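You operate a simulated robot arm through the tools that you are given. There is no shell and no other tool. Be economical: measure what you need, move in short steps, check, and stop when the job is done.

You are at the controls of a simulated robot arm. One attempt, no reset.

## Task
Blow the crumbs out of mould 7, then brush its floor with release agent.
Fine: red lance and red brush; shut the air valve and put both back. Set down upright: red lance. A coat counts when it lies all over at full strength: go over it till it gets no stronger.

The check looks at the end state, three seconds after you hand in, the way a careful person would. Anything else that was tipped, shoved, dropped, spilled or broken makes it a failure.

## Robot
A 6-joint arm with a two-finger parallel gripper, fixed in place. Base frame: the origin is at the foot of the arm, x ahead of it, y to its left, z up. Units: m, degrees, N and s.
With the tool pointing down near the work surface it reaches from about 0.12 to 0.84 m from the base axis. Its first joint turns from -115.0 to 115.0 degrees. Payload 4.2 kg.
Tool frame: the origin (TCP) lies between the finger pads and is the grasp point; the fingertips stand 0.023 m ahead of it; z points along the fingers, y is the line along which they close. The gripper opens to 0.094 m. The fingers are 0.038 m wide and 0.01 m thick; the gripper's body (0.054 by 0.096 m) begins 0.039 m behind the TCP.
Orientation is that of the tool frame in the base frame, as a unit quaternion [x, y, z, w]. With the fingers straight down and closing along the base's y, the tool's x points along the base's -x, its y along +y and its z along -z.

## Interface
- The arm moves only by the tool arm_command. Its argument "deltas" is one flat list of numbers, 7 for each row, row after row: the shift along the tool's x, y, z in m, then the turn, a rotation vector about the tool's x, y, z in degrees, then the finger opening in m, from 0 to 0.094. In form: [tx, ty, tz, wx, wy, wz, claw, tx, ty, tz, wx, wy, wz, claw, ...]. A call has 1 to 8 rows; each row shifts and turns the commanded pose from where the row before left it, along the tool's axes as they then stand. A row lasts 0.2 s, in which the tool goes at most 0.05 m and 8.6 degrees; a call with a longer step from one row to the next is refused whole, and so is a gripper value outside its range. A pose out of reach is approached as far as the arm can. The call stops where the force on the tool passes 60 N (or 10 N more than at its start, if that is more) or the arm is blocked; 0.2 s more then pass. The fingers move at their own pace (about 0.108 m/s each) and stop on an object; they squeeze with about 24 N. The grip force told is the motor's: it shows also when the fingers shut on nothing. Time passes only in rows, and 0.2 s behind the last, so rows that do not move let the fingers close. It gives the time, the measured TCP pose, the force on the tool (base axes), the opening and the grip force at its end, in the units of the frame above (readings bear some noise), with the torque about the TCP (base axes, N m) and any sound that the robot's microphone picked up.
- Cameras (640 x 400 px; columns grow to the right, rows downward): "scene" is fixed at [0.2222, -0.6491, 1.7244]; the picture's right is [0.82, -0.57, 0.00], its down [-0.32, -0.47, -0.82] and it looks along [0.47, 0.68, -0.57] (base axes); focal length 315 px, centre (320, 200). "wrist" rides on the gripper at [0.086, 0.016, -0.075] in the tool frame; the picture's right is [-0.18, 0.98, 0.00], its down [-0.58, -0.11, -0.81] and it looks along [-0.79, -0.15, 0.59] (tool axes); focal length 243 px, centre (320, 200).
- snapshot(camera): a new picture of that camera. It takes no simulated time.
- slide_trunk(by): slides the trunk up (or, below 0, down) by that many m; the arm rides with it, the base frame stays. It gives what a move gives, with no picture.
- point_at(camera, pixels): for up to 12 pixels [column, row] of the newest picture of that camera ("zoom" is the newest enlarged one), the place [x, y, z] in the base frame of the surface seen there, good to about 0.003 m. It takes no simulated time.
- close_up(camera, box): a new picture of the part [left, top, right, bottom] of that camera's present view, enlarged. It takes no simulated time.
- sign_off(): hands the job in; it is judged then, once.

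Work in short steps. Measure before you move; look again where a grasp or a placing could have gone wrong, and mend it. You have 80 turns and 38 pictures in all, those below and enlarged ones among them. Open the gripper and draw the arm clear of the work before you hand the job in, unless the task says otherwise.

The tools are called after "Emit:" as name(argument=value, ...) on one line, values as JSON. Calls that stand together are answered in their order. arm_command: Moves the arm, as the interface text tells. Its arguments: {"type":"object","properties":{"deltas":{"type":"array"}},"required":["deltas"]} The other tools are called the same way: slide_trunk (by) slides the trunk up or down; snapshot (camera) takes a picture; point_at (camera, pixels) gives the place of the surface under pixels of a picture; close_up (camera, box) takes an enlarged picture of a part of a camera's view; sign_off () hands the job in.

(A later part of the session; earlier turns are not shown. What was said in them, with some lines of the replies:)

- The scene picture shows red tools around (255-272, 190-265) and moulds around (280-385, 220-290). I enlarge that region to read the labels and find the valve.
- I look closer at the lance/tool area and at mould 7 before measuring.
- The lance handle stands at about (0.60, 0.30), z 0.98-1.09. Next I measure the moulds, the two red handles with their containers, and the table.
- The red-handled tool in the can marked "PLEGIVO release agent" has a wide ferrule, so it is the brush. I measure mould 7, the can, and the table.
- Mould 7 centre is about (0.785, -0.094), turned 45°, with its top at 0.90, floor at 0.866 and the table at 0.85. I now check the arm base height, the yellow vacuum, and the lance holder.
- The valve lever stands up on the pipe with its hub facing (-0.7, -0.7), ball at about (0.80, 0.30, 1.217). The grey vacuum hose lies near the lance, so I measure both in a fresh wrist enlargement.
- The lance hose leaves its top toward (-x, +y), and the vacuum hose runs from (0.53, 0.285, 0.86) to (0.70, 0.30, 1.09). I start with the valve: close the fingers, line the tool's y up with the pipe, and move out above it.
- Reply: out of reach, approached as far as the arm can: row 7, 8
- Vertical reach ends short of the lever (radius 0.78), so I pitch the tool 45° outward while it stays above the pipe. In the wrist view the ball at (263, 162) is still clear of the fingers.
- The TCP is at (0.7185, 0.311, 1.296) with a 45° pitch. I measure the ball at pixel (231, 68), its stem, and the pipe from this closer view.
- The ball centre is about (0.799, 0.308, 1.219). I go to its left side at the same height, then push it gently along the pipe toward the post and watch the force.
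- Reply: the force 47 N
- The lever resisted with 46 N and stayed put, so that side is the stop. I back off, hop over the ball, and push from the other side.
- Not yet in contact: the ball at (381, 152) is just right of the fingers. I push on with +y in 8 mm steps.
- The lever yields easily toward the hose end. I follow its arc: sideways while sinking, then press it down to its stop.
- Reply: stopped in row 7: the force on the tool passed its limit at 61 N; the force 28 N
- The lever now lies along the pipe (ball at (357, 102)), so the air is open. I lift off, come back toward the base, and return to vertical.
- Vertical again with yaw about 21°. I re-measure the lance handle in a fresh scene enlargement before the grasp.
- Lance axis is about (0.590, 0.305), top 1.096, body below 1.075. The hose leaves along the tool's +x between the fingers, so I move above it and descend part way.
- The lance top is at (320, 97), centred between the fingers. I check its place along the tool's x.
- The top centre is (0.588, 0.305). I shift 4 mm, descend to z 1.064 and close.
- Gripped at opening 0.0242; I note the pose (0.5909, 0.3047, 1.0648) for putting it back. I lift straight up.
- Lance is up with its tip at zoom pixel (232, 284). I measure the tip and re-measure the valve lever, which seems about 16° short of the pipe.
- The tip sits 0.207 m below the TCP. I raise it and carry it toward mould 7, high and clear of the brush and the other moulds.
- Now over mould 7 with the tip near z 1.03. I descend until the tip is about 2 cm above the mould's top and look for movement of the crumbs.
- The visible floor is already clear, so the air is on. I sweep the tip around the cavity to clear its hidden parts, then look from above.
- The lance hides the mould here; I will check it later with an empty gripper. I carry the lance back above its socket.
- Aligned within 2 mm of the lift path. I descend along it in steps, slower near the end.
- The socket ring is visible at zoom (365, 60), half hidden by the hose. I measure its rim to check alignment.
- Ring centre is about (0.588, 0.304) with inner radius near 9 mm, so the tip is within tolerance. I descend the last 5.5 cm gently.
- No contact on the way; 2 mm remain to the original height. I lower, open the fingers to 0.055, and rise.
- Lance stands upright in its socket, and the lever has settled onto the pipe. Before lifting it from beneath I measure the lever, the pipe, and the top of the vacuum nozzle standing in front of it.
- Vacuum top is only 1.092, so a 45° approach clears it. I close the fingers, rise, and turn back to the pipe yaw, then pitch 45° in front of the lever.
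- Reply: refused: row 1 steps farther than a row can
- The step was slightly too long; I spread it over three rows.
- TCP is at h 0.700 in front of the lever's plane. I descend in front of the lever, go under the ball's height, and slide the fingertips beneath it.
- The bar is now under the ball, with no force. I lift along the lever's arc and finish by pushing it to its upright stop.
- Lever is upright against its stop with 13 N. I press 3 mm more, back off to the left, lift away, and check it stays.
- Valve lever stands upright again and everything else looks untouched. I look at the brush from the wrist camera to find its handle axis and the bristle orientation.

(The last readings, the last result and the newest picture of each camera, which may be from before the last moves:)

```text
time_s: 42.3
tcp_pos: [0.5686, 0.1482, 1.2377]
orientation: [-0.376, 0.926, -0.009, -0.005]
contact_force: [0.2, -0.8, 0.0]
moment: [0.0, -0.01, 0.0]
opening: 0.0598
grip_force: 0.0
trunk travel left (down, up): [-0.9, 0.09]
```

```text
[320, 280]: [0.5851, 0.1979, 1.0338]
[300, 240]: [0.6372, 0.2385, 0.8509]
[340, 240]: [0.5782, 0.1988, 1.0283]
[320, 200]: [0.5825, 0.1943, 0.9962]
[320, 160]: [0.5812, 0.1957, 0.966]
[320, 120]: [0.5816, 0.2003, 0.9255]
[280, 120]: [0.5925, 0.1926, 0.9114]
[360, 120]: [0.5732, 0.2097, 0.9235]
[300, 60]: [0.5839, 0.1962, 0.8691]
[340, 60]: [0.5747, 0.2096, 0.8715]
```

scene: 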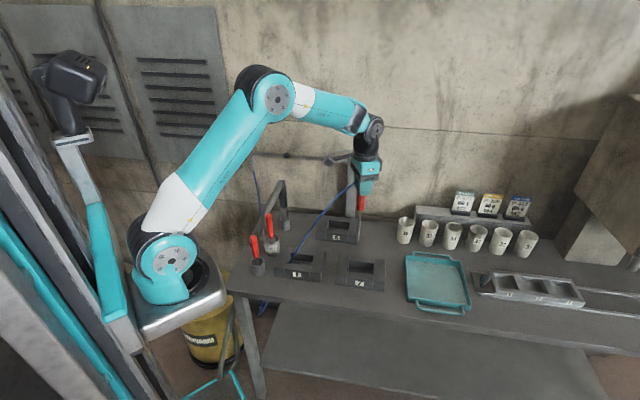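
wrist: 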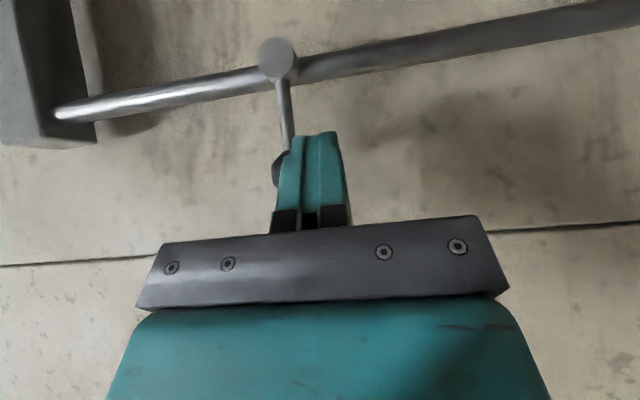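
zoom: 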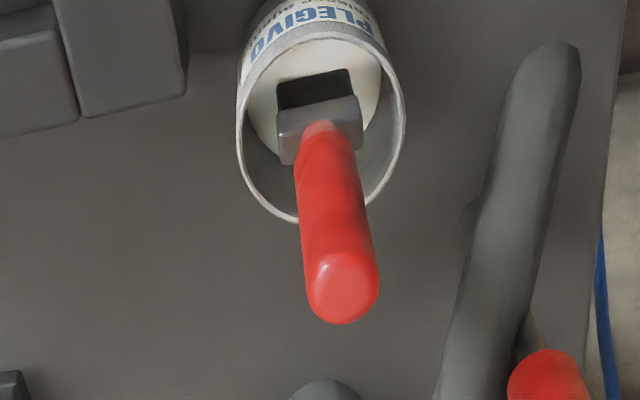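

The brush's ferrule is about 28 mm wide along tool y at this yaw, which is mould 7's long axis, so I keep this yaw. Handle axis is about (0.589, 0.2025); I move above and descend part way.

Emit:
arm_command(deltas=[-0.0261, 0.0125, 0, 0, -1.2, 0, 0.055, -0.0261, 0.0125, 0, 0, 0, 0, 0.055, 0, 0, 0.04, 0, 0, 0, 0.055, 0, 0, 0.04, 0, 0, 0, 0.055, 0, 0, 0.04, 0, 0, 0, 0.055, 0, 0, 0, 0, 0, 0, 0.055])

Emit:
snapshot(camera="wrist")

Emit:
point_at(camera="wrist", pixels=[[320, 90], [320, 100], [320, 110], [310, 100], [330, 100], [320, 80]])

```text
time_s: 43.7
tcp_pos: [0.5925, 0.2026, 1.1172]
orientation: [-0.377, 0.926, -0.004, 0.005]
contact_force: [1.3, -0.2, -0.3]
moment: [-0.02, -0.02, 0.02]
opening: 0.055
grip_force: 0.1
trunk travel left (down, up): [-0.9, 0.09]
```

```text
6 pictures are left
```

wrist: 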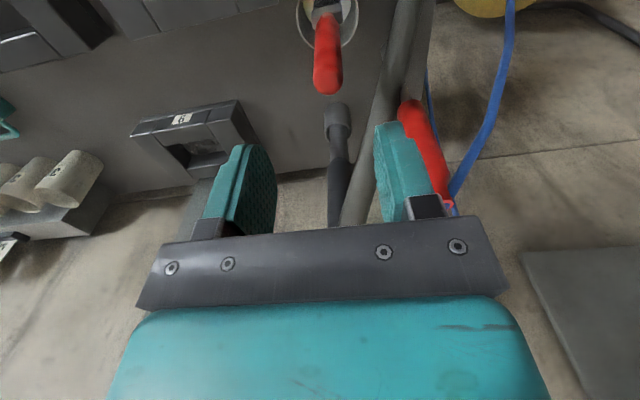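

```text
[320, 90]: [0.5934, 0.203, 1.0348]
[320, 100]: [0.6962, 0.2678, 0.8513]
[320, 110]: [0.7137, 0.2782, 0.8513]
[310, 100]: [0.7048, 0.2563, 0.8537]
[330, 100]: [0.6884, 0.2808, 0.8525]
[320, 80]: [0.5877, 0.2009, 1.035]
```

The handle top centre is near pixel (328, 81), about 6 mm to tool +y and 4 mm to +x. I correct, descend to z about 1.001 and close.

Emit:
arm_command(deltas=[0.004, 0.006, 0, 0, 0, 0, 0.055, 0, 0, 0.04, 0, 0, 0, 0.055, 0, 0, 0.04, 0, 0, 0, 0.055, 0, 0, 0.025, 0, 0, 0, 0.055, 0, 0, 0.011, 0, 0, 0, 0.055, 0, 0, 0, 0, 0, 0, 0, 0, 0, 0, 0, 0, 0, 0])

```text
time_s: 45.3
tcp_pos: [0.5854, 0.2027, 1.0011]
orientation: [-0.377, 0.926, -0.005, 0.005]
contact_force: [0.0, -0.5, -0.2]
moment: [0.03, 0.02, 0.02]
opening: 0.0198
grip_force: 23.5
trunk travel left (down, up): [-0.9, 0.09]
```

Brush gripped (opening 0.0198) at (0.5854, 0.2027, 1.0011). I lift it straight out of the can and measure its bristles.

Emit:
arm_command(deltas=[0, 0, -0.01, 0, 0, 0, 0, 0, 0, -0.03, 0, 0, 0, 0, 0, 0, -0.04, 0, 0, 0, 0, 0, 0, -0.04, 0, 0, 0, 0, 0, 0, -0.03, 0, 0, 0, 0])

Emit:
close_up(camera="scene", box=[235, 160, 315, 240])

```text
time_s: 46.5
tcp_pos: [0.5825, 0.2051, 1.1504]
orientation: [-0.376, 0.926, -0.005, 0.004]
contact_force: [0.5, 0.6, 0.0]
moment: [-0.02, -0.03, -0.02]
opening: 0.0197
grip_force: 24.2
trunk travel left (down, up): [-0.9, 0.09]
```

```text
5.00 times, centred on (275, 200) of scene
```

zoom: 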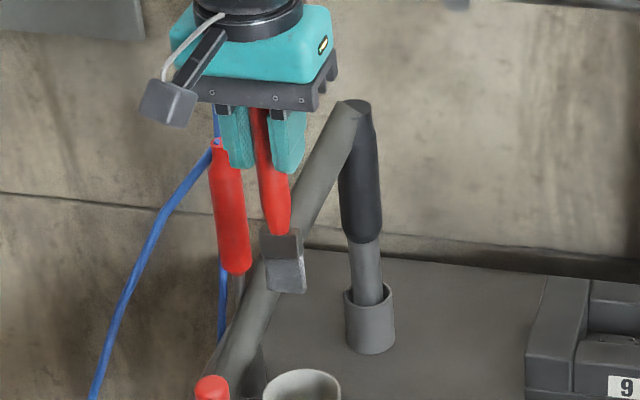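

The brush head spans zoom (262-305, 228-293). I measure its corners.

Emit:
point_at(camera="zoom", pixels=[[270, 284], [302, 288], [286, 288], [264, 240], [297, 238], [284, 262], [280, 225], [273, 180]])

```text
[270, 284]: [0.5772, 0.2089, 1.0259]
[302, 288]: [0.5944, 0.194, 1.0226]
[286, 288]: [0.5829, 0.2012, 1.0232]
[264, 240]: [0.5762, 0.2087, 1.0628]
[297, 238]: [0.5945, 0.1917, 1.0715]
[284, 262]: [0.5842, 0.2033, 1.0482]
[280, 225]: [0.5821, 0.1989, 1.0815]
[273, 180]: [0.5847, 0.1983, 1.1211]
```

Brush bottom is 0.130 m below the TCP, head about 29 mm wide. I carry it over mould 7.

Emit:
arm_command(deltas=[0.0084, -0.0441, 0, 0, 0, 0, 0, 0.0084, -0.0441, 0, 0, 0, 0, 0, 0.0084, -0.0441, 0, 0, 0, 0, 0, 0.0084, -0.0441, 0, 0, 0, 0, 0, 0.0084, -0.0441, 0, 0, 0, 0, 0, 0.0084, -0.0441, 0, 0, 0, 0, 0, 0.0084, -0.0441, 0, 0, 0, 0, 0, 0.0084, -0.0441, 0, 0, 0, 0, 0])

Emit:
arm_command(deltas=[0, 0, 0.04, 0, 0, 0, 0, 0, 0, 0.04, 0, 0, 0, 0, 0, 0, 0.015, 0, 0, 0, 0])

Emit:
close_up(camera="scene", box=[328, 220, 400, 290])

```text
time_s: 48.3
tcp_pos: [0.7802, -0.0948, 1.1579]
orientation: [-0.377, 0.926, -0.005, 0.005]
contact_force: [0.0, 1.1, 0.1]
moment: [-0.04, -0.02, 0.02]
opening: 0.0197
grip_force: 24.0
trunk travel left (down, up): [-0.9, 0.09]
```

```text
time_s: 49.1
tcp_pos: [0.7817, -0.0964, 1.0609]
orientation: [-0.376, 0.927, -0.004, 0.006]
contact_force: [-0.2, -0.1, 0.0]
moment: [-0.01, 0.01, 0.0]
opening: 0.0199
grip_force: 23.7
trunk travel left (down, up): [-0.9, 0.09]
```

```text
5.71 times, centred on (364, 255) of scene
```

zoom: 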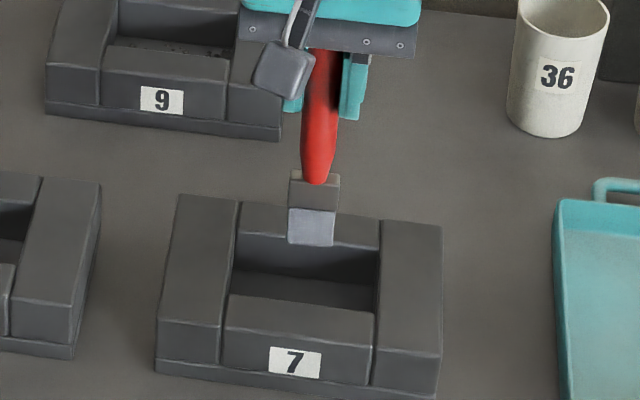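

Mould 7's visible floor is clean and the wet bristles hang above it. I measure the bristle corners against the cavity's edges.

Emit:
point_at(camera="zoom", pixels=[[291, 241], [330, 243], [311, 243], [311, 220], [228, 280], [383, 290], [250, 240], [365, 255], [250, 300], [350, 313], [300, 290], [245, 280]])

```text
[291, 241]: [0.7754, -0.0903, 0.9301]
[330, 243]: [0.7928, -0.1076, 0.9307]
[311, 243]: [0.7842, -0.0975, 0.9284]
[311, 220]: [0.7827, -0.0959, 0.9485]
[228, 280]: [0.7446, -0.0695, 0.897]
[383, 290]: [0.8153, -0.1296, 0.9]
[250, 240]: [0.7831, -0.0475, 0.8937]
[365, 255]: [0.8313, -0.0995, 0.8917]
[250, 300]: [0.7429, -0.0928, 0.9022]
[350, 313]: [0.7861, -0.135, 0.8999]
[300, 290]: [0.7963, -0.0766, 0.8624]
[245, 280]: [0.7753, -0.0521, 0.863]
```

Brush centre is within 2 mm of the cavity's middle; cavity spans ±0.029 across and ±0.043 along, floor at 0.863. I lower the bristles to the floor with a light press.

Emit:
arm_command(deltas=[0, 0, 0.03, 0, 0, 0, 0, 0, 0, 0.025, 0, 0, 0, 0, 0, 0, 0.007, 0, 0, 0, 0, 0, 0, 0.004, 0, 0, 0, 0, 0, 0, 0, 0, 0, 0, 0])

```text
time_s: 50.3
tcp_pos: [0.7841, -0.0958, 0.9971]
orientation: [-0.377, 0.926, -0.006, 0.008]
contact_force: [0.5, 1.0, 20.6]
moment: [0.42, 0.1, -0.05]
opening: 0.0202
grip_force: 24.2
trunk travel left (down, up): [-0.9, 0.09]
```

Contact at TCP z 0.997 with 20 N, a bit firm. I ease up 1 mm and start strokes across the cavity, lane by lane, from the left end.

Emit:
arm_command(deltas=[0, 0.014, -0.0012, 0, 0, 0, 0, 0, 0.014, 0, 0, 0, 0, 0, 0.02, 0, 0, 0, 0, 0, 0, -0.019, 0, 0, 0, 0, 0, 0, -0.019, 0, 0, 0, 0, 0, 0, 0.019, 0, 0, 0, 0, 0, 0, 0.019, 0, 0, 0, 0, 0, 0, 0, -0.018, 0, 0, 0, 0, 0])

```text
time_s: 52.1
tcp_pos: [0.7609, -0.1038, 0.9927]
orientation: [-0.376, 0.927, -0.005, 0.004]
contact_force: [0.7, 0.2, 0.0]
moment: [0.03, 0.08, 0.02]
opening: 0.0195
grip_force: 23.6
trunk travel left (down, up): [-0.9, 0.09]
```

The force fell to zero at z 0.9927, so the brush probably slid up a little in the grip. I lower in 1 mm steps until light contact returns.

Emit:
arm_command(deltas=[0, 0, 0.0015, 0, 0, 0, 0, 0, 0, 0, 0, 0, 0, 0])

Emit:
arm_command(deltas=[0, 0, 0.0015, 0, 0, 0, 0, 0, 0, 0, 0, 0, 0, 0])

```text
time_s: 52.7
tcp_pos: [0.7616, -0.1045, 0.9954]
orientation: [-0.376, 0.927, -0.005, 0.006]
contact_force: [-2.2, 0.3, 8.7]
moment: [0.13, 0.33, 0.02]
opening: 0.0199
grip_force: 23.5
trunk travel left (down, up): [-0.9, 0.09]
```

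```text
time_s: 53.3
tcp_pos: [0.7618, -0.1033, 0.9935]
orientation: [-0.376, 0.927, -0.005, 0.006]
contact_force: [-2.9, 0.6, 20.4]
moment: [0.27, 0.47, 0.02]
opening: 0.0199
grip_force: 23.9
trunk travel left (down, up): [-0.9, 0.09]
```

Light contact is back at about 9-20 N. I ease to about 13 N and stroke the middle lanes.

Emit:
arm_command(deltas=[-0.019, 0, -0.0008, 0, 0, 0, 0, -0.019, 0, 0, 0, 0, 0, 0, 0.019, 0, 0, 0, 0, 0, 0, 0.019, 0, 0, 0, 0, 0, 0, 0, -0.017, 0, 0, 0, 0, 0, -0.019, 0, 0, 0, 0, 0, 0, -0.019, 0, 0, 0, 0, 0, 0, 0, 0, 0, 0, 0, 0, 0])

```text
time_s: 55.1
tcp_pos: [0.8009, -0.0894, 0.994]
orientation: [-0.376, 0.926, -0.005, 0.005]
contact_force: [-0.1, -0.5, 0.5]
moment: [0.01, -0.01, 0.02]
opening: 0.0198
grip_force: 24.0
trunk travel left (down, up): [-0.9, 0.09]
```

At the far side the force is nearly zero, so contact was lost there. I lower until about 10 N here.

Emit:
arm_command(deltas=[0, 0, 0.0015, 0, 0, 0, 0, 0, 0, 0, 0, 0, 0, 0])

Emit:
arm_command(deltas=[0, 0, 0.0012, 0, 0, 0, 0, 0, 0, 0, 0, 0, 0, 0])

```text
time_s: 55.7
tcp_pos: [0.8014, -0.0895, 0.993]
orientation: [-0.376, 0.927, -0.005, 0.005]
contact_force: [-1.6, -0.1, 2.8]
moment: [0.15, 0.15, 0.05]
opening: 0.0198
grip_force: 23.3
trunk travel left (down, up): [-0.9, 0.09]
```

```text
time_s: 56.3
tcp_pos: [0.8009, -0.089, 0.9925]
orientation: [-0.376, 0.927, -0.005, 0.005]
contact_force: [-2.2, 0.5, 10.7]
moment: [0.21, 0.28, 0.06]
opening: 0.0196
grip_force: 24.1
trunk travel left (down, up): [-0.9, 0.09]
```

Contact about 11 N. I stroke this lane back and then do the right-end lane there and back.

Emit:
arm_command(deltas=[0.019, 0, 0, 0, 0, 0, 0, 0.019, 0, 0, 0, 0, 0, 0, 0, -0.015, 0, 0, 0, 0, 0, -0.019, 0, 0, 0, 0, 0, 0, -0.019, 0, 0, 0, 0, 0, 0, 0.019, 0, 0, 0, 0, 0, 0, 0.019, 0, 0, 0, 0, 0, 0, 0, 0, 0, 0, 0, 0, 0])

```text
time_s: 58.1
tcp_pos: [0.7837, -0.1264, 0.9916]
orientation: [-0.376, 0.927, -0.004, 0.005]
contact_force: [0.2, 0.2, -0.2]
moment: [0.04, 0.02, 0.03]
opening: 0.0198
grip_force: 23.9
trunk travel left (down, up): [-0.9, 0.09]
```

Force is zero again after the strokes. I look at the floor to see what coat has been laid so far.

Emit:
close_up(camera="scene", box=[340, 240, 388, 285])

```text
8.89 times, centred on (364, 262) of scene
```

zoom: 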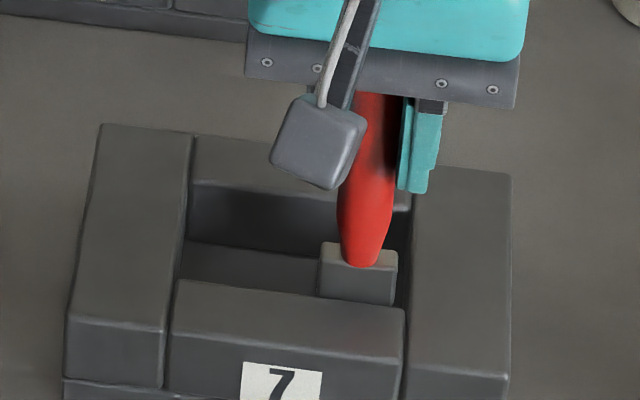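

The brush is inside the cavity but the coat is hard to judge from here. I press down again to find firm contact.

Emit:
arm_command(deltas=[0, 0, 0.002, 0, 0, 0, 0, 0, 0, 0.001, 0, 0, 0, 0, 0, 0, 0, 0, 0, 0, 0])

```text
time_s: 58.9
tcp_pos: [0.7843, -0.1254, 0.989]
orientation: [-0.376, 0.927, -0.006, 0.007]
contact_force: [-0.1, 2.0, 20.3]
moment: [0.42, 0.2, 0.03]
opening: 0.0199
grip_force: 24.1
trunk travel left (down, up): [-0.9, 0.09]
```

20 N now. I make one stroke and read the force to see how it behaves when moving.

Emit:
arm_command(deltas=[-0.019, 0, 0, 0, 0, 0, 0, -0.019, 0, 0, 0, 0, 0, 0])

```text
time_s: 59.5
tcp_pos: [0.8114, -0.1022, 0.9899]
orientation: [-0.377, 0.926, -0.005, 0.006]
contact_force: [-3.6, -2.1, 14.8]
moment: [0.0, 0.48, 0.02]
opening: 0.0198
grip_force: 23.7
trunk travel left (down, up): [-0.9, 0.09]
```

15 N held during the stroke. I go on across the lanes with a slight downward creep.

Emit:
arm_command(deltas=[0.019, 0, 0.0002, 0, 0, 0, 0, 0.019, 0, 0.0002, 0, 0, 0, 0, 0, 0.015, 0.0002, 0, 0, 0, 0, -0.019, 0, 0.0002, 0, 0, 0, 0, -0.019, 0, 0.0002, 0, 0, 0, 0, 0.019, 0, 0.0002, 0, 0, 0, 0, 0.019, 0, 0.0002, 0, 0, 0, 0, 0, 0.017, 0.0002, 0, 0, 0, 0])

Emit:
arm_command(deltas=[-0.019, 0, 0.0002, 0, 0, 0, 0, -0.019, 0, 0.0002, 0, 0, 0, 0, 0.019, 0, 0.0002, 0, 0, 0, 0, 0.019, 0, 0.0002, 0, 0, 0, 0, 0, 0.019, 0.0002, 0, 0, 0, 0, -0.019, 0, 0.0002, 0, 0, 0, 0, -0.019, 0, 0.0002, 0, 0, 0, 0])

```text
time_s: 61.3
tcp_pos: [0.7637, -0.1047, 0.9891]
orientation: [-0.375, 0.927, -0.007, 0.01]
contact_force: [10.7, -2.5, 34.0]
moment: [-0.09, -0.94, -0.1]
opening: 0.0201
grip_force: 23.6
trunk travel left (down, up): [-0.9, 0.09]
```

```text
time_s: 62.9
tcp_pos: [0.7748, -0.0644, 0.9876]
orientation: [-0.377, 0.926, -0.004, 0.007]
contact_force: [3.4, -3.8, 29.2]
moment: [-1.07, 0.05, 0.1]
opening: 0.0205
grip_force: 23.9
trunk travel left (down, up): [-0.9, 0.09]
```

Firm contact of about 30 N with little side force. I now run around the perimeter, 3 mm closer to each wall, easing the press slightly and watching side forces.

Emit:
arm_command(deltas=[-0.003, 0.003, -0.0008, 0, 0, 0, 0, 0.0145, 0, 0, 0, 0, 0, 0, 0.0145, 0, 0, 0, 0, 0, 0, 0.0145, 0, 0, 0, 0, 0, 0])

Emit:
arm_command(deltas=[0, -0.0188, 0, 0, 0, 0, 0, 0, -0.0188, 0, 0, 0, 0, 0, 0, -0.0188, 0, 0, 0, 0, 0])

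Emit:
arm_command(deltas=[-0.0145, 0, 0, 0, 0, 0, 0, -0.0145, 0, 0, 0, 0, 0, 0, -0.0145, 0, 0, 0, 0, 0, 0, 0, 0.0188, 0, 0, 0, 0, 0, 0, 0.0188, 0, 0, 0, 0, 0, 0, 0.0188, 0, 0, 0, 0, 0])

```text
time_s: 63.9
tcp_pos: [0.746, -0.0901, 0.9893]
orientation: [-0.377, 0.926, -0.006, 0.008]
contact_force: [6.4, 8.9, 39.3]
moment: [0.98, -0.09, -0.13]
opening: 0.0204
grip_force: 24.0
trunk travel left (down, up): [-0.9, 0.09]
```

```text
time_s: 64.7
tcp_pos: [0.7845, -0.1298, 0.9885]
orientation: [-0.376, 0.927, -0.006, 0.006]
contact_force: [-3.8, 9.1, 32.7]
moment: [1.06, 0.34, -0.01]
opening: 0.0211
grip_force: 23.5
trunk travel left (down, up): [-0.9, 0.09]
```

```text
time_s: 66.1
tcp_pos: [0.776, -0.06, 0.9872]
orientation: [-0.376, 0.926, -0.006, 0.007]
contact_force: [6.7, -4.0, 29.2]
moment: [-1.02, -0.16, 0.18]
opening: 0.0205
grip_force: 23.9
trunk travel left (down, up): [-0.9, 0.09]
```

Forces stay moderate. I do a full pass of closely spaced lanes from left to right.

Emit:
arm_command(deltas=[0.0215, 0, 0, 0, 0, 0, 0, 0.0215, 0, 0, 0, 0, 0, 0, 0, -0.014, 0, 0, 0, 0, 0, -0.0215, 0, 0, 0, 0, 0, 0, -0.0215, 0, 0, 0, 0, 0, 0, 0, -0.014, 0, 0, 0, 0, 0, 0.0215, 0, 0, 0, 0, 0, 0, 0.0215, 0, 0, 0, 0, 0, 0])

Emit:
arm_command(deltas=[0, -0.014, 0, 0, 0, 0, 0, -0.0215, 0, 0, 0, 0, 0, 0, -0.0215, 0, 0, 0, 0, 0, 0, 0, -0.014, 0, 0, 0, 0, 0, 0.0215, 0, 0, 0, 0, 0, 0, 0.0215, 0, 0, 0, 0, 0, 0])

```text
time_s: 67.9
tcp_pos: [0.7666, -0.1074, 0.9892]
orientation: [-0.377, 0.926, -0.006, 0.01]
contact_force: [5.8, 9.6, 40.1]
moment: [1.08, -0.09, -0.13]
opening: 0.0203
grip_force: 23.6
trunk travel left (down, up): [-0.9, 0.09]
```

```text
time_s: 69.3
tcp_pos: [0.7854, -0.1284, 0.9888]
orientation: [-0.378, 0.926, -0.006, 0.008]
contact_force: [5.1, 9.7, 35.0]
moment: [1.05, -0.11, -0.04]
opening: 0.0203
grip_force: 24.0
trunk travel left (down, up): [-0.9, 0.09]
```

Next, the same pass back to the left.

Emit:
arm_command(deltas=[-0.0215, 0, 0, 0, 0, 0, 0, -0.0215, 0, 0, 0, 0, 0, 0, 0, 0.014, 0, 0, 0, 0, 0, 0.0215, 0, 0, 0, 0, 0, 0, 0.0215, 0, 0, 0, 0, 0, 0, 0, 0.014, 0, 0, 0, 0, 0, -0.0215, 0, 0, 0, 0, 0, 0, -0.0215, 0, 0, 0, 0, 0, 0])

Emit:
arm_command(deltas=[0, 0.014, 0, 0, 0, 0, 0, 0.0215, 0, 0, 0, 0, 0, 0, 0.0215, 0, 0, 0, 0, 0, 0, 0, 0.014, 0, 0, 0, 0, 0, -0.0215, 0, 0, 0, 0, 0, 0, -0.0215, 0, 0, 0, 0, 0, 0])

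```text
time_s: 71.1
tcp_pos: [0.7931, -0.0779, 0.9868]
orientation: [-0.377, 0.926, -0.004, 0.007]
contact_force: [3.7, -3.9, 25.4]
moment: [-0.96, 0.06, 0.13]
opening: 0.0208
grip_force: 23.9
trunk travel left (down, up): [-0.9, 0.09]
```

```text
time_s: 72.5
tcp_pos: [0.7751, -0.0583, 0.9865]
orientation: [-0.376, 0.926, -0.004, 0.006]
contact_force: [4.4, -4.0, 27.3]
moment: [-1.11, -0.13, 0.16]
opening: 0.0207
grip_force: 23.8
trunk travel left (down, up): [-0.9, 0.09]
```

Two full passes done with steady contact. I lift the brush straight out, step back and left, and look at the floor from the wrist.

Emit:
arm_command(deltas=[0.012, -0.008, -0.003, 0, 0, 0, 0, 0, 0, -0.04, 0, 0, 0, 0, 0, 0, -0.04, 0, 0, 0, 0, 0, 0, -0.04, 0, 0, 0, 0, 0.022, 0.022, -0.03, 0, 0, 0, 0, 0.022, 0.022, -0.03, 0, 0, 0, 0, 0.022, 0.022, -0.03, 0, 0, 0, 0])

Emit:
close_up(camera="wrist", box=[190, 0, 350, 100])

```text
time_s: 74.1
tcp_pos: [0.6774, -0.0685, 1.197]
orientation: [-0.376, 0.927, -0.004, 0.005]
contact_force: [1.2, 0.4, -1.2]
moment: [-0.02, 0.04, -0.03]
opening: 0.0201
grip_force: 23.8
trunk travel left (down, up): [-0.9, 0.09]
```

```text
4.00 times, centred on (270, 50) of wrist
```

zoom: 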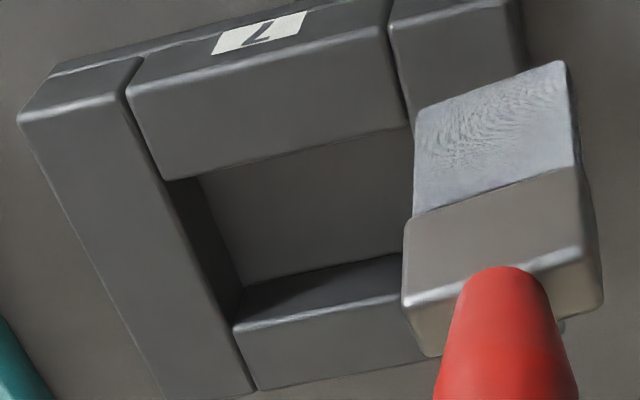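

The floor is clean and evenly toned, but from this view I cannot tell a film. I carry the brush above its can, then compare mould 7's floor with the other moulds in one scene enlargement.

Emit:
arm_command(deltas=[-0.0175, 0.0375, 0, 0, 0, 0, 0, -0.0175, 0.0375, 0, 0, 0, 0, 0, -0.0175, 0.0375, 0, 0, 0, 0, 0, -0.0175, 0.0375, 0, 0, 0, 0, 0, -0.0175, 0.0375, 0, 0, 0, 0, 0, -0.0175, 0.0375, 0, 0, 0, 0, 0, -0.0175, 0.0375, 0, 0, 0, 0, 0])

Emit:
close_up(camera="scene", box=[275, 215, 391, 290])

```text
time_s: 75.7
tcp_pos: [0.5818, 0.2056, 1.1929]
orientation: [-0.376, 0.927, -0.005, 0.005]
contact_force: [0.1, -0.5, -0.2]
moment: [0.0, 0.01, -0.04]
opening: 0.0201
grip_force: 24.1
trunk travel left (down, up): [-0.9, 0.09]
```

```text
5.33 times, centred on (333, 252) of scene
```

zoom: 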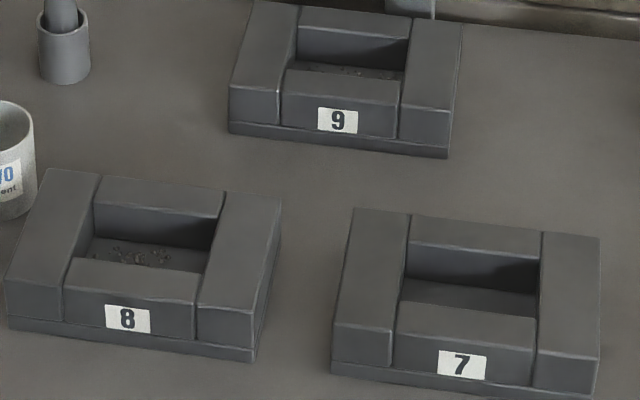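

The moulds' floors look alike, so the film is faint or thin. I re-dip the brush in its can and brush the floor again to be sure of full strength.

Emit:
arm_command(deltas=[0, 0, 0.045, 0, 0, 0, 0, 0, 0, 0.045, 0, 0, 0, 0, 0, 0, 0.045, 0, 0, 0, 0, 0, 0, 0.04, 0, 0, 0, 0, 0, 0, 0.015, 0, 0, 0, 0, 0, 0, 0.006, 0, 0, 0, 0, 0, 0, 0, 0, 0, 0, 0, 0, 0, 0, 0, 0, 0, 0])

```text
time_s: 76.7
tcp_pos: [0.5901, 0.2071, 1.038]
orientation: [-0.376, 0.926, 0.0, 0.02]
contact_force: [-0.7, 3.1, 31.3]
moment: [-0.42, 0.32, -0.02]
opening: 0.0206
grip_force: 24.2
trunk travel left (down, up): [-0.9, 0.09]
stopped in row 5: the force on the tool passed its limit at 111 N (the readings are from after the stop); the commanded pose is now the measured one
```

The brush hit the can's rim at 1.038 (torque suggests its near side), so the brush must sit tilted in the grip. I lift off at once before anything shifts more.

Emit:
arm_command(deltas=[0, 0, -0.02, 0, 0, 0, 0, 0, 0, -0.03, 0, 0, 0, 0, 0, 0, -0.03, 0, 0, 0, 0])

Emit:
close_up(camera="scene", box=[240, 190, 304, 262])

```text
time_s: 77.5
tcp_pos: [0.5884, 0.2055, 1.1156]
orientation: [-0.376, 0.927, -0.002, 0.016]
contact_force: [0.2, 0.4, -0.7]
moment: [0.0, 0.06, 0.02]
opening: 0.0203
grip_force: 24.3
trunk travel left (down, up): [-0.9, 0.09]
```

```text
5.56 times, centred on (272, 226) of scene
```

zoom: 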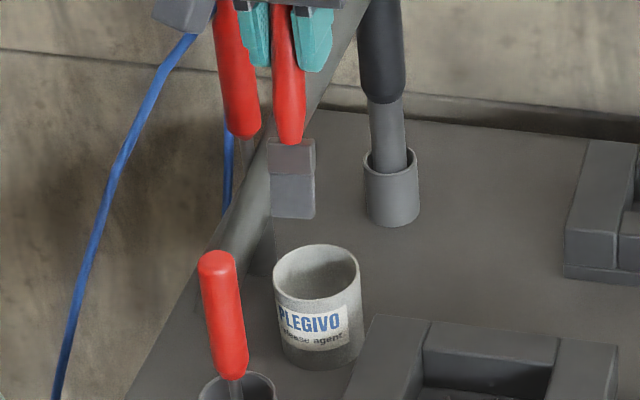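

The can stands upright. I measure the bristle corners and the can's rim from this last picture.

Emit:
point_at(camera="zoom", pixels=[[273, 213], [312, 216], [292, 215], [273, 145], [311, 143], [291, 180], [276, 275], [316, 247], [357, 268], [300, 297], [335, 296], [317, 299]])

Emit:
point_at(camera="zoom", pixels=[[290, 138], [285, 100], [282, 70], [284, 20], [297, 20], [318, 270], [318, 285], [281, 260], [352, 257], [345, 290], [318, 362], [300, 180]])

```text
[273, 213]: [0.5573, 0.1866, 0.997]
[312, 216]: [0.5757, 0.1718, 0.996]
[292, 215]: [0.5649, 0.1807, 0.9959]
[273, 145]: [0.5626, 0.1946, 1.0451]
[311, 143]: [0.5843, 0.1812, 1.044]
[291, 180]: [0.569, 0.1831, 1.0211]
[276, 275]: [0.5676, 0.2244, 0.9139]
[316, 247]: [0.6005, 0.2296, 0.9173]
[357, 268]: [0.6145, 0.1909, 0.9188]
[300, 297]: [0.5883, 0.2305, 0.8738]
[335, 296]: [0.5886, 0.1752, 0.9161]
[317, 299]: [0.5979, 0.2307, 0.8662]
```

```text
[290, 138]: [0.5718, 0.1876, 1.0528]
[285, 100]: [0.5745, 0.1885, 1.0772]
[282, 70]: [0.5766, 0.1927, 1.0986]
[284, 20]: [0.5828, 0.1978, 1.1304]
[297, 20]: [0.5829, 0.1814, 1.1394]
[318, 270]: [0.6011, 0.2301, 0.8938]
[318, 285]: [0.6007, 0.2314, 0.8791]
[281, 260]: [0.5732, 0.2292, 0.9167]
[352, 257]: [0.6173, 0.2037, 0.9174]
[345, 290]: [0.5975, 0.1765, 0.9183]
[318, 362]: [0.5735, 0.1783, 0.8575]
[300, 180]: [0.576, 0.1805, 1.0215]
```

The brush leans about 12° toward the base in the grip (bottom 27 mm off), which also means the far strip of the mould may be under-brushed. I pitch the tool 12° to make the brush upright again.

Emit:
arm_command(deltas=[0, 0, 0, 0, -6, 0, 0, -0.002, 0.001, 0, 0, -6, 0, 0, 0, 0, 0, 0, 0, 0, 0])

```text
time_s: 78.3
tcp_pos: [0.5873, 0.206, 1.1148]
orientation: [-0.373, 0.92, 0.037, 0.114]
contact_force: [0.0, 0.3, -0.7]
moment: [-0.02, -0.02, 0.0]
opening: 0.0203
grip_force: 23.7
trunk travel left (down, up): [-0.9, 0.09]
```

Upright now (pitch 13.8°). I lower slowly through the can's rim height with small steps.

Emit:
arm_command(deltas=[0.0073, 0, 0.0393, 0, 0, 0, 0, 0.006, 0, 0.0243, 0, 0, 0, 0, 0.0014, 0, 0.0058, 0, 0, 0, 0, 0.0014, 0, 0.0058, 0, 0, 0, 0, 0.0014, 0, 0.0058, 0, 0, 0, 0, 0.0014, 0, 0.0058, 0, 0, 0, 0, 0.0014, 0, 0.0058, 0, 0, 0, 0, 0, 0, 0, 0, 0, 0, 0])

```text
time_s: 80.1
tcp_pos: [0.5882, 0.2071, 1.0212]
orientation: [-0.374, 0.92, 0.038, 0.113]
contact_force: [-0.3, 0.1, -0.2]
moment: [0.02, 0.0, 0.0]
opening: 0.0202
grip_force: 24.0
trunk travel left (down, up): [-0.9, 0.09]
```

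Past the rim without contact. I lower on to dip, gently.

Emit:
arm_command(deltas=[0.0024, 0, 0.0097, 0, 0, 0, 0, 0.0019, 0, 0.0078, 0, 0, 0, 0, 0.001, 0, 0.0039, 0, 0, 0, 0, 0.0007, 0, 0.0029, 0, 0, 0, 0, 0, 0, 0, 0, 0, 0, 0, 0, 0, 0, 0, 0, 0, 0])

```text
time_s: 81.5
tcp_pos: [0.5899, 0.2075, 0.9954]
orientation: [-0.374, 0.92, 0.038, 0.113]
contact_force: [-0.3, -0.4, -0.3]
moment: [0.01, 0.0, -0.01]
opening: 0.0201
grip_force: 24.2
trunk travel left (down, up): [-0.9, 0.09]
```

No contact yet at 0.9954. I go a few mm deeper until the bottom is felt, then lift out.

Emit:
arm_command(deltas=[0.0006, 0, 0.0024, 0, 0, 0, 0, 0.0006, 0, 0.0024, 0, 0, 0, 0, 0, 0, 0, 0, 0, 0, 0])

```text
time_s: 82.3
tcp_pos: [0.5919, 0.2077, 0.993]
orientation: [-0.375, 0.919, 0.039, 0.118]
contact_force: [-0.9, -0.6, 46.4]
moment: [-0.04, 0.43, -0.02]
opening: 0.0206
grip_force: 24.4
trunk travel left (down, up): [-0.9, 0.09]
```

Can bottom felt at about 0.994 (I note it for the return). I lift out and carry the brush upright to mould 7.

Emit:
arm_command(deltas=[-0.0024, 0, -0.0097, 0, 0, 0, 0, -0.0072, 0, -0.0291, 0, 0, 0, 0, -0.0084, 0, -0.034, 0, 0, 0, 0, -0.0084, 0, -0.034, 0, 0, 0, 0])

Emit:
arm_command(deltas=[0.008, -0.0437, -0.002, 0, 0, 0, 0, 0.008, -0.0437, -0.002, 0, 0, 0, 0, 0.008, -0.0437, -0.002, 0, 0, 0, 0, 0.008, -0.0437, -0.002, 0, 0, 0, 0, 0.008, -0.0437, -0.002, 0, 0, 0, 0, 0.008, -0.0437, -0.002, 0, 0, 0, 0, 0.008, -0.0437, -0.002, 0, 0, 0, 0, 0.008, -0.0437, -0.002, 0, 0, 0, 0])

```text
time_s: 83.3
tcp_pos: [0.5863, 0.2076, 1.1016]
orientation: [-0.374, 0.92, 0.037, 0.112]
contact_force: [0.4, 0.3, -1.0]
moment: [-0.01, 0.02, 0.03]
opening: 0.0202
grip_force: 23.9
trunk travel left (down, up): [-0.9, 0.09]
```

```text
time_s: 85.1
tcp_pos: [0.7844, -0.0868, 1.1065]
orientation: [-0.374, 0.92, 0.037, 0.113]
contact_force: [0.8, -0.2, 0.0]
moment: [0.0, -0.01, -0.01]
opening: 0.02
grip_force: 23.9
trunk travel left (down, up): [-0.9, 0.09]
```

Brush centred above the cavity. I enter at the middle, move just above the floor to the far-left corner, and touch down gently.

Emit:
arm_command(deltas=[0.0095, 0, 0.0388, 0, 0, 0, 0, 0.0095, 0, 0.0388, 0, 0, 0, 0, 0.006, 0, 0.0243, 0, 0, 0, 0, -0.0075, 0.0105, 0.0018, 0, 0, 0, 0, -0.0075, 0.0105, 0.0018, 0, 0, 0, 0, 0.0014, 0, 0.0058, 0, 0, 0, 0, 0.0007, 0, 0.0029, 0, 0, 0, 0, 0, 0, 0, 0, 0, 0, 0])

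```text
time_s: 86.9
tcp_pos: [0.7826, -0.0634, 0.9907]
orientation: [-0.373, 0.92, 0.037, 0.114]
contact_force: [0.9, -0.1, -1.0]
moment: [0.0, 0.02, -0.04]
opening: 0.0203
grip_force: 24.4
trunk travel left (down, up): [-0.9, 0.09]
```

Just above contact. I lower 1.5 mm at a time.

Emit:
arm_command(deltas=[0.0004, 0.002, 0.0015, 0, 0, 0, 0, 0, 0, 0, 0, 0, 0, 0])

Emit:
arm_command(deltas=[0.0004, 0, 0.0015, 0, 0, 0, 0, 0, 0, 0, 0, 0, 0, 0])

Emit:
arm_command(deltas=[0.0002, 0, 0.001, 0, 0, 0, 0, 0, 0, 0, 0, 0, 0, 0])

```text
time_s: 87.5
tcp_pos: [0.7817, -0.0617, 0.9906]
orientation: [-0.374, 0.92, 0.038, 0.113]
contact_force: [-0.1, -1.1, 3.1]
moment: [-0.05, 0.0, 0.03]
opening: 0.0202
grip_force: 24.0
trunk travel left (down, up): [-0.9, 0.09]
```

```text
time_s: 88.1
tcp_pos: [0.7815, -0.0627, 0.9904]
orientation: [-0.374, 0.92, 0.037, 0.115]
contact_force: [-2.3, -1.9, 19.6]
moment: [-0.14, 0.46, -0.03]
opening: 0.0205
grip_force: 24.3
trunk travel left (down, up): [-0.9, 0.09]
```

```text
time_s: 88.7
tcp_pos: [0.7819, -0.0626, 0.9894]
orientation: [-0.374, 0.919, 0.037, 0.116]
contact_force: [-0.5, -2.0, 32.2]
moment: [-0.13, 0.41, 0.0]
opening: 0.0204
grip_force: 23.9
trunk travel left (down, up): [-0.9, 0.09]
```

32 N at the far-left corner. I stroke along the far wall both ways, nudged 3 mm closer to it, then the next lane.

Emit:
arm_command(deltas=[-0.003, -0.0165, 0.001, 0, 0, 0, 0, 0, -0.0165, 0.0003, 0, 0, 0, 0, 0, -0.0165, 0.0003, 0, 0, 0, 0, 0, 0, 0, 0, 0, 0, 0])

Emit:
arm_command(deltas=[0, 0.0175, -0.0003, 0, 0, 0, 0, 0, 0.0175, -0.0003, 0, 0, 0, 0, 0, 0.0175, -0.0003, 0, 0, 0, 0, 0, 0, 0, 0, 0, 0, 0])

```text
time_s: 89.7
tcp_pos: [0.818, -0.0931, 0.9898]
orientation: [-0.375, 0.919, 0.037, 0.114]
contact_force: [-3.4, 7.2, 28.2]
moment: [0.84, 0.44, -0.03]
opening: 0.0207
grip_force: 24.0
trunk travel left (down, up): [-0.9, 0.09]
```

```text
time_s: 90.7
tcp_pos: [0.7826, -0.0575, 0.9904]
orientation: [-0.374, 0.92, 0.037, 0.115]
contact_force: [6.1, -4.8, 29.8]
moment: [-0.5, -0.43, 0.04]
opening: 0.0203
grip_force: 24.1
trunk travel left (down, up): [-0.9, 0.09]
```

Good: the far edge lane ran at 28-30 N with no wall force. I go over it once more and continue with lanes toward the near side.

Emit:
arm_command(deltas=[0, -0.0178, 0.0003, 0, 0, 0, 0, 0, -0.0178, 0.0003, 0, 0, 0, 0, 0, -0.0178, 0.0003, 0, 0, 0, 0, 0.0058, 0, -0.0014, 0, 0, 0, 0, 0, 0.0178, -0.0003, 0, 0, 0, 0, 0, 0.0178, -0.0003, 0, 0, 0, 0, 0, 0.0178, -0.0003, 0, 0, 0, 0])

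Emit:
arm_command(deltas=[0.0058, 0, -0.0014, 0, 0, 0, 0, 0, -0.0178, 0.0003, 0, 0, 0, 0, 0, -0.0178, 0.0003, 0, 0, 0, 0, 0, -0.0178, 0.0003, 0, 0, 0, 0, 0.0058, 0, -0.0014, 0, 0, 0, 0, 0, 0.0178, -0.0003, 0, 0, 0, 0, 0, 0.0178, -0.0003, 0, 0, 0, 0, 0, 0.0178, -0.0003, 0, 0, 0, 0])

Emit:
arm_command(deltas=[0.0058, 0, -0.0014, 0, 0, 0, 0, 0, -0.0178, 0.0003, 0, 0, 0, 0, 0, -0.0178, 0.0003, 0, 0, 0, 0, 0, -0.0178, 0.0003, 0, 0, 0, 0, 0.0058, 0, -0.0014, 0, 0, 0, 0, 0, 0.0178, -0.0003, 0, 0, 0, 0, 0, 0.0178, -0.0003, 0, 0, 0, 0, 0, 0.0178, -0.0003, 0, 0, 0, 0])

```text
time_s: 92.3
tcp_pos: [0.7788, -0.0606, 0.9895]
orientation: [-0.374, 0.919, 0.038, 0.116]
contact_force: [5.0, -5.8, 35.7]
moment: [-0.5, -0.38, -0.01]
opening: 0.0202
grip_force: 23.7
trunk travel left (down, up): [-0.9, 0.09]
```

```text
time_s: 94.1
tcp_pos: [0.769, -0.0718, 0.9884]
orientation: [-0.374, 0.92, 0.037, 0.114]
contact_force: [4.6, -5.7, 30.2]
moment: [-0.38, -0.32, 0.02]
opening: 0.0203
grip_force: 24.1
trunk travel left (down, up): [-0.9, 0.09]
```

```text
time_s: 95.9
tcp_pos: [0.7591, -0.0773, 0.9892]
orientation: [-0.373, 0.92, 0.038, 0.114]
contact_force: [2.1, -4.6, 22.1]
moment: [-0.33, -0.24, 0.02]
opening: 0.0205
grip_force: 23.9
trunk travel left (down, up): [-0.9, 0.09]
```

Steady 22-36 N. I finish the near lanes, then make a second pass back toward the far wall.

Emit:
arm_command(deltas=[0.0058, 0, -0.0008, 0, 0, 0, 0, 0, -0.0178, 0.0003, 0, 0, 0, 0, 0, -0.0178, 0.0003, 0, 0, 0, 0, 0, -0.0178, 0.0003, 0, 0, 0, 0, 0.005, 0, -0.001, 0, 0, 0, 0, 0, 0.0178, -0.0003, 0, 0, 0, 0, 0, 0.0178, -0.0003, 0, 0, 0, 0, 0, 0.0178, -0.0003, 0, 0, 0, 0])

Emit:
arm_command(deltas=[0.004, 0, -0.0008, 0, 0, 0, 0, 0, -0.0178, 0.0004, 0, 0, 0, 0, 0, -0.0178, 0.0004, 0, 0, 0, 0, 0, -0.0178, 0.0004, 0, 0, 0, 0, -0.009, 0, 0.0021, 0, 0, 0, 0, 0, 0.0178, -0.0003, 0, 0, 0, 0, 0, 0.0178, -0.0003, 0, 0, 0, 0, 0, 0.0178, -0.0003, 0, 0, 0, 0])

Emit:
arm_command(deltas=[-0.009, 0, 0.0021, 0, 0, 0, 0, 0, -0.0178, 0.0003, 0, 0, 0, 0, 0, -0.0178, 0.0003, 0, 0, 0, 0, 0, -0.0178, 0.0003, 0, 0, 0, 0, -0.009, 0, 0.0021, 0, 0, 0, 0, 0, 0.0178, -0.0003, 0, 0, 0, 0, 0, 0.0178, -0.0003, 0, 0, 0, 0, 0, 0.0178, -0.0003, 0, 0, 0, 0])

Emit:
arm_command(deltas=[-0.009, 0, 0.0021, 0, 0, 0, 0, 0, -0.0178, 0.0003, 0, 0, 0, 0, 0, -0.0178, 0.0003, 0, 0, 0, 0, 0, -0.0178, 0.0003, 0, 0, 0, 0, -0.009, 0, 0.0021, 0, 0, 0, 0, 0, 0.0178, -0.0003, 0, 0, 0, 0, 0, 0.0178, -0.0003, 0, 0, 0, 0, 0, 0.0178, -0.0003, 0, 0, 0, 0])

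```text
time_s: 97.7
tcp_pos: [0.7537, -0.088, 0.9883]
orientation: [-0.374, 0.92, 0.037, 0.114]
contact_force: [6.0, -5.8, 30.0]
moment: [-0.24, -0.75, -0.1]
opening: 0.0201
grip_force: 24.1
trunk travel left (down, up): [-0.9, 0.09]
```

```text
time_s: 99.5
tcp_pos: [0.7544, -0.0822, 0.9882]
orientation: [-0.374, 0.92, 0.037, 0.115]
contact_force: [5.8, -4.3, 29.1]
moment: [-0.07, -0.8, -0.07]
opening: 0.0201
grip_force: 24.5
trunk travel left (down, up): [-0.9, 0.09]
```

```text
time_s: 101.3
tcp_pos: [0.77, -0.0703, 0.9884]
orientation: [-0.374, 0.92, 0.035, 0.117]
contact_force: [4.9, -6.6, 35.8]
moment: [-0.51, -0.44, 0.03]
opening: 0.0204
grip_force: 23.6
trunk travel left (down, up): [-0.9, 0.09]
```

```text
time_s: 103.1
tcp_pos: [0.7834, -0.0596, 0.9895]
orientation: [-0.374, 0.92, 0.037, 0.116]
contact_force: [5.2, -7.5, 34.3]
moment: [-0.7, -0.37, -0.02]
opening: 0.0201
grip_force: 23.9
trunk travel left (down, up): [-0.9, 0.09]
```

Torque readings put the contact right under the TCP, so the brush is upright and the far edge is well covered. One last stroke right, then I lift out from the middle.

Emit:
arm_command(deltas=[0, -0.0178, 0.0003, 0, 0, 0, 0, 0, -0.0178, 0.0003, 0, 0, 0, 0, 0, -0.0178, 0.0003, 0, 0, 0, 0, -0.001, 0.002, -0.004, 0, 0, 0, 0, 0.0085, 0.012, -0.0063, 0, 0, 0, 0, 0.0085, 0.012, -0.0063, 0, 0, 0, 0, -0.0084, 0, -0.034, 0, 0, 0, 0, -0.0084, 0, -0.034, 0, 0, 0, 0])

Emit:
arm_command(deltas=[-0.0084, 0, -0.034, 0, 0, 0, 0, 0, 0, 0, 0, 0, 0, 0])

```text
time_s: 104.9
tcp_pos: [0.7861, -0.0917, 1.0698]
orientation: [-0.374, 0.92, 0.038, 0.113]
contact_force: [-0.1, -0.6, -1.4]
moment: [-0.01, 0.0, -0.03]
opening: 0.0201
grip_force: 23.8
trunk travel left (down, up): [-0.9, 0.09]
```

```text
time_s: 105.5
tcp_pos: [0.7848, -0.0879, 1.1051]
orientation: [-0.373, 0.92, 0.037, 0.112]
contact_force: [-0.2, 0.5, -1.0]
moment: [0.0, 0.03, 0.01]
opening: 0.0205
grip_force: 24.0
trunk travel left (down, up): [-0.9, 0.09]
```

I carry the brush back by the exact reverse of the outward path.

Emit:
arm_command(deltas=[-0.008, 0.0437, 0.002, 0, 0, 0, 0, -0.008, 0.0437, 0.002, 0, 0, 0, 0, -0.008, 0.0437, 0.002, 0, 0, 0, 0, -0.008, 0.0437, 0.002, 0, 0, 0, 0, -0.008, 0.0437, 0.002, 0, 0, 0, 0, -0.008, 0.0437, 0.002, 0, 0, 0, 0, -0.008, 0.0437, 0.002, 0, 0, 0, 0, -0.008, 0.0437, 0.002, 0, 0, 0, 0])

Emit:
arm_command(deltas=[0, 0, 0, 0, 0, 0, 0])

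```text
time_s: 107.3
tcp_pos: [0.5893, 0.2078, 1.0957]
orientation: [-0.373, 0.92, 0.038, 0.114]
contact_force: [0.9, 0.1, -0.7]
moment: [0.03, 0.01, 0.01]
opening: 0.0203
grip_force: 24.2
trunk travel left (down, up): [-0.9, 0.09]
```

```text
time_s: 107.7
tcp_pos: [0.5893, 0.2079, 1.0964]
orientation: [-0.373, 0.92, 0.037, 0.113]
contact_force: [0.3, 0.2, -0.4]
moment: [0.02, 0.02, 0.0]
opening: 0.0202
grip_force: 23.8
trunk travel left (down, up): [-0.9, 0.09]
```

Right over the can. I lower through the rim slowly in 6 mm steps.

Emit:
arm_command(deltas=[0.0084, 0, 0.034, 0, 0, 0, 0, 0.0024, 0, 0.0097, 0, 0, 0, 0, 0.0014, 0, 0.0058, 0, 0, 0, 0, 0.0014, 0, 0.0058, 0, 0, 0, 0, 0.0014, 0, 0.0058, 0, 0, 0, 0, 0.0014, 0, 0.0058, 0, 0, 0, 0, 0.0014, 0, 0.0058, 0, 0, 0, 0, 0, 0, 0, 0, 0, 0, 0])

```text
time_s: 109.5
tcp_pos: [0.5919, 0.2074, 1.0232]
orientation: [-0.374, 0.92, 0.038, 0.113]
contact_force: [-0.2, -0.3, -0.6]
moment: [0.01, -0.03, -0.03]
opening: 0.0202
grip_force: 24.1
trunk travel left (down, up): [-0.9, 0.09]
```

Inside the can without contact. I lower to just above the bottom and then feel for it.

Emit:
arm_command(deltas=[0.0024, 0, 0.0097, 0, 0, 0, 0, 0.0024, 0, 0.0097, 0, 0, 0, 0, 0.001, 0, 0.0039, 0, 0, 0, 0, 0.0005, 0, 0.0019, 0, 0, 0, 0, 0, 0, 0, 0, 0, 0, 0])

Emit:
arm_command(deltas=[0.0003, 0, 0.0012, 0, 0, 0, 0, 0, 0, 0, 0, 0, 0, 0])

Emit:
arm_command(deltas=[0, 0, 0, 0, 0, 0, 0])

```text
time_s: 110.7
tcp_pos: [0.5904, 0.2069, 0.9975]
orientation: [-0.374, 0.92, 0.037, 0.113]
contact_force: [-0.3, 0.1, -0.3]
moment: [-0.01, -0.02, -0.02]
opening: 0.0201
grip_force: 24.2
trunk travel left (down, up): [-0.9, 0.09]
```

```text
time_s: 111.3
tcp_pos: [0.591, 0.2075, 0.9956]
orientation: [-0.375, 0.919, 0.039, 0.113]
contact_force: [0.1, 0.3, -0.4]
moment: [0.01, -0.03, -0.04]
opening: 0.0202
grip_force: 24.4
trunk travel left (down, up): [-0.9, 0.09]
```

```text
time_s: 111.7
tcp_pos: [0.5923, 0.2064, 0.9954]
orientation: [-0.374, 0.92, 0.037, 0.113]
contact_force: [0.6, -0.4, -0.4]
moment: [0.03, -0.02, 0.01]
opening: 0.0199
grip_force: 24.3
trunk travel left (down, up): [-0.9, 0.09]
```

Still free. I lower in 1.2 mm steps to light contact.

Emit:
arm_command(deltas=[0.0003, 0, 0.0012, 0, 0, 0, 0, 0, 0, 0, 0, 0, 0, 0])

Emit:
arm_command(deltas=[0.0003, 0, 0.0012, 0, 0, 0, 0, 0, 0, 0, 0, 0, 0, 0])

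Emit:
arm_command(deltas=[0.0002, 0, 0.0009, 0, 0, 0, 0, 0, 0, 0, 0, 0, 0, 0])

```text
time_s: 112.3
tcp_pos: [0.5911, 0.2077, 0.9947]
orientation: [-0.374, 0.92, 0.038, 0.112]
contact_force: [0.2, 0.3, -0.4]
moment: [-0.04, 0.03, 0.03]
opening: 0.0202
grip_force: 23.6
trunk travel left (down, up): [-0.9, 0.09]
```

```text
time_s: 112.9
tcp_pos: [0.5906, 0.2072, 0.9945]
orientation: [-0.373, 0.92, 0.038, 0.114]
contact_force: [-0.7, -2.3, 14.5]
moment: [-0.17, 0.24, 0.0]
opening: 0.0201
grip_force: 23.8
trunk travel left (down, up): [-0.9, 0.09]
```

```text
time_s: 113.5
tcp_pos: [0.5929, 0.2077, 0.9932]
orientation: [-0.374, 0.92, 0.037, 0.115]
contact_force: [-0.5, -1.6, 30.2]
moment: [-0.09, 0.28, -0.02]
opening: 0.0202
grip_force: 23.8
trunk travel left (down, up): [-0.9, 0.09]
```

Standing on the bottom. I ease off the press, open the fingers evenly, withdraw straight up and draw the arm clear.

Emit:
arm_command(deltas=[-0.0004, 0, -0.0018, 0, 0, 0, 0, 0, 0, 0, 0, 0, 0, 0, 0, 0, 0, 0, 0, 0, 0.03, 0, 0, 0, 0, 0, 0, 0.055, 0, 0, 0, 0, 0, 0, 0.055, -0.0048, 0, -0.0194, 0, 0, 0, 0.055, -0.0072, 0, -0.0291, 0, 0, 0, 0.055, -0.0096, 0, -0.0388, 0, 0, 0, 0.055])

Emit:
arm_command(deltas=[-0.0096, 0, -0.0388, 0, 0, 0, 0.055, -0.0096, 0, -0.0388, 0, 0, 0, 0.055, -0.0096, 0, -0.0388, 0, 0, 0, 0.055, 0.03, 0, -0.03, 0, 0, 0, 0.055, 0.04, 0, -0.02, 0, 0, 0, 0.055, 0.04, 0, -0.02, 0, 0, 0, 0.055, 0.04, 0, -0.02, 0, 0, 0, 0.055])

```text
time_s: 115.3
tcp_pos: [0.59, 0.207, 1.0833]
orientation: [-0.373, 0.92, 0.037, 0.113]
contact_force: [-0.1, 0.5, 0.2]
moment: [0.0, -0.02, -0.01]
opening: 0.0551
grip_force: 0.1
trunk travel left (down, up): [-0.9, 0.09]
```

```text
time_s: 116.9
tcp_pos: [0.4725, 0.0938, 1.2533]
orientation: [-0.374, 0.92, 0.038, 0.114]
contact_force: [0.8, 0.1, -0.6]
moment: [-0.02, 0.02, -0.03]
opening: 0.0552
grip_force: 0.0
trunk travel left (down, up): [-0.9, 0.09]
5 turns are left
```

The gripper is open and the arm is clear, with no contact on the way out. No pictures should be left, so I hand in.

Emit:
sign_off()

```text
The job is handed in.
```

I handed the job in with mould 7 blown clean and brushed, but the coat's strength and how the brush ended up are not confirmed by sight.

- **Mould 7:** the crumbs are gone. I went over the floor several times and dipped the brush again partway, because it had been leaning and may have missed the far strip. The film doesn't show in the pictures, so I judged coverage from contact force and position.
- **Red lance and air valve:** the lance is upright in its socket and the valve lever is back at its closed stop. Later pictures showed both still in place.
- **Red brush:** it is back in its can. I felt it touch the bottom before letting go, but had no pictures left to check it stayed upright.
- **Release agent can:** during the first dip the leaning brush hit the rim hard (111 N). The can stayed upright but may have shifted about 5 mm, and I left it there.
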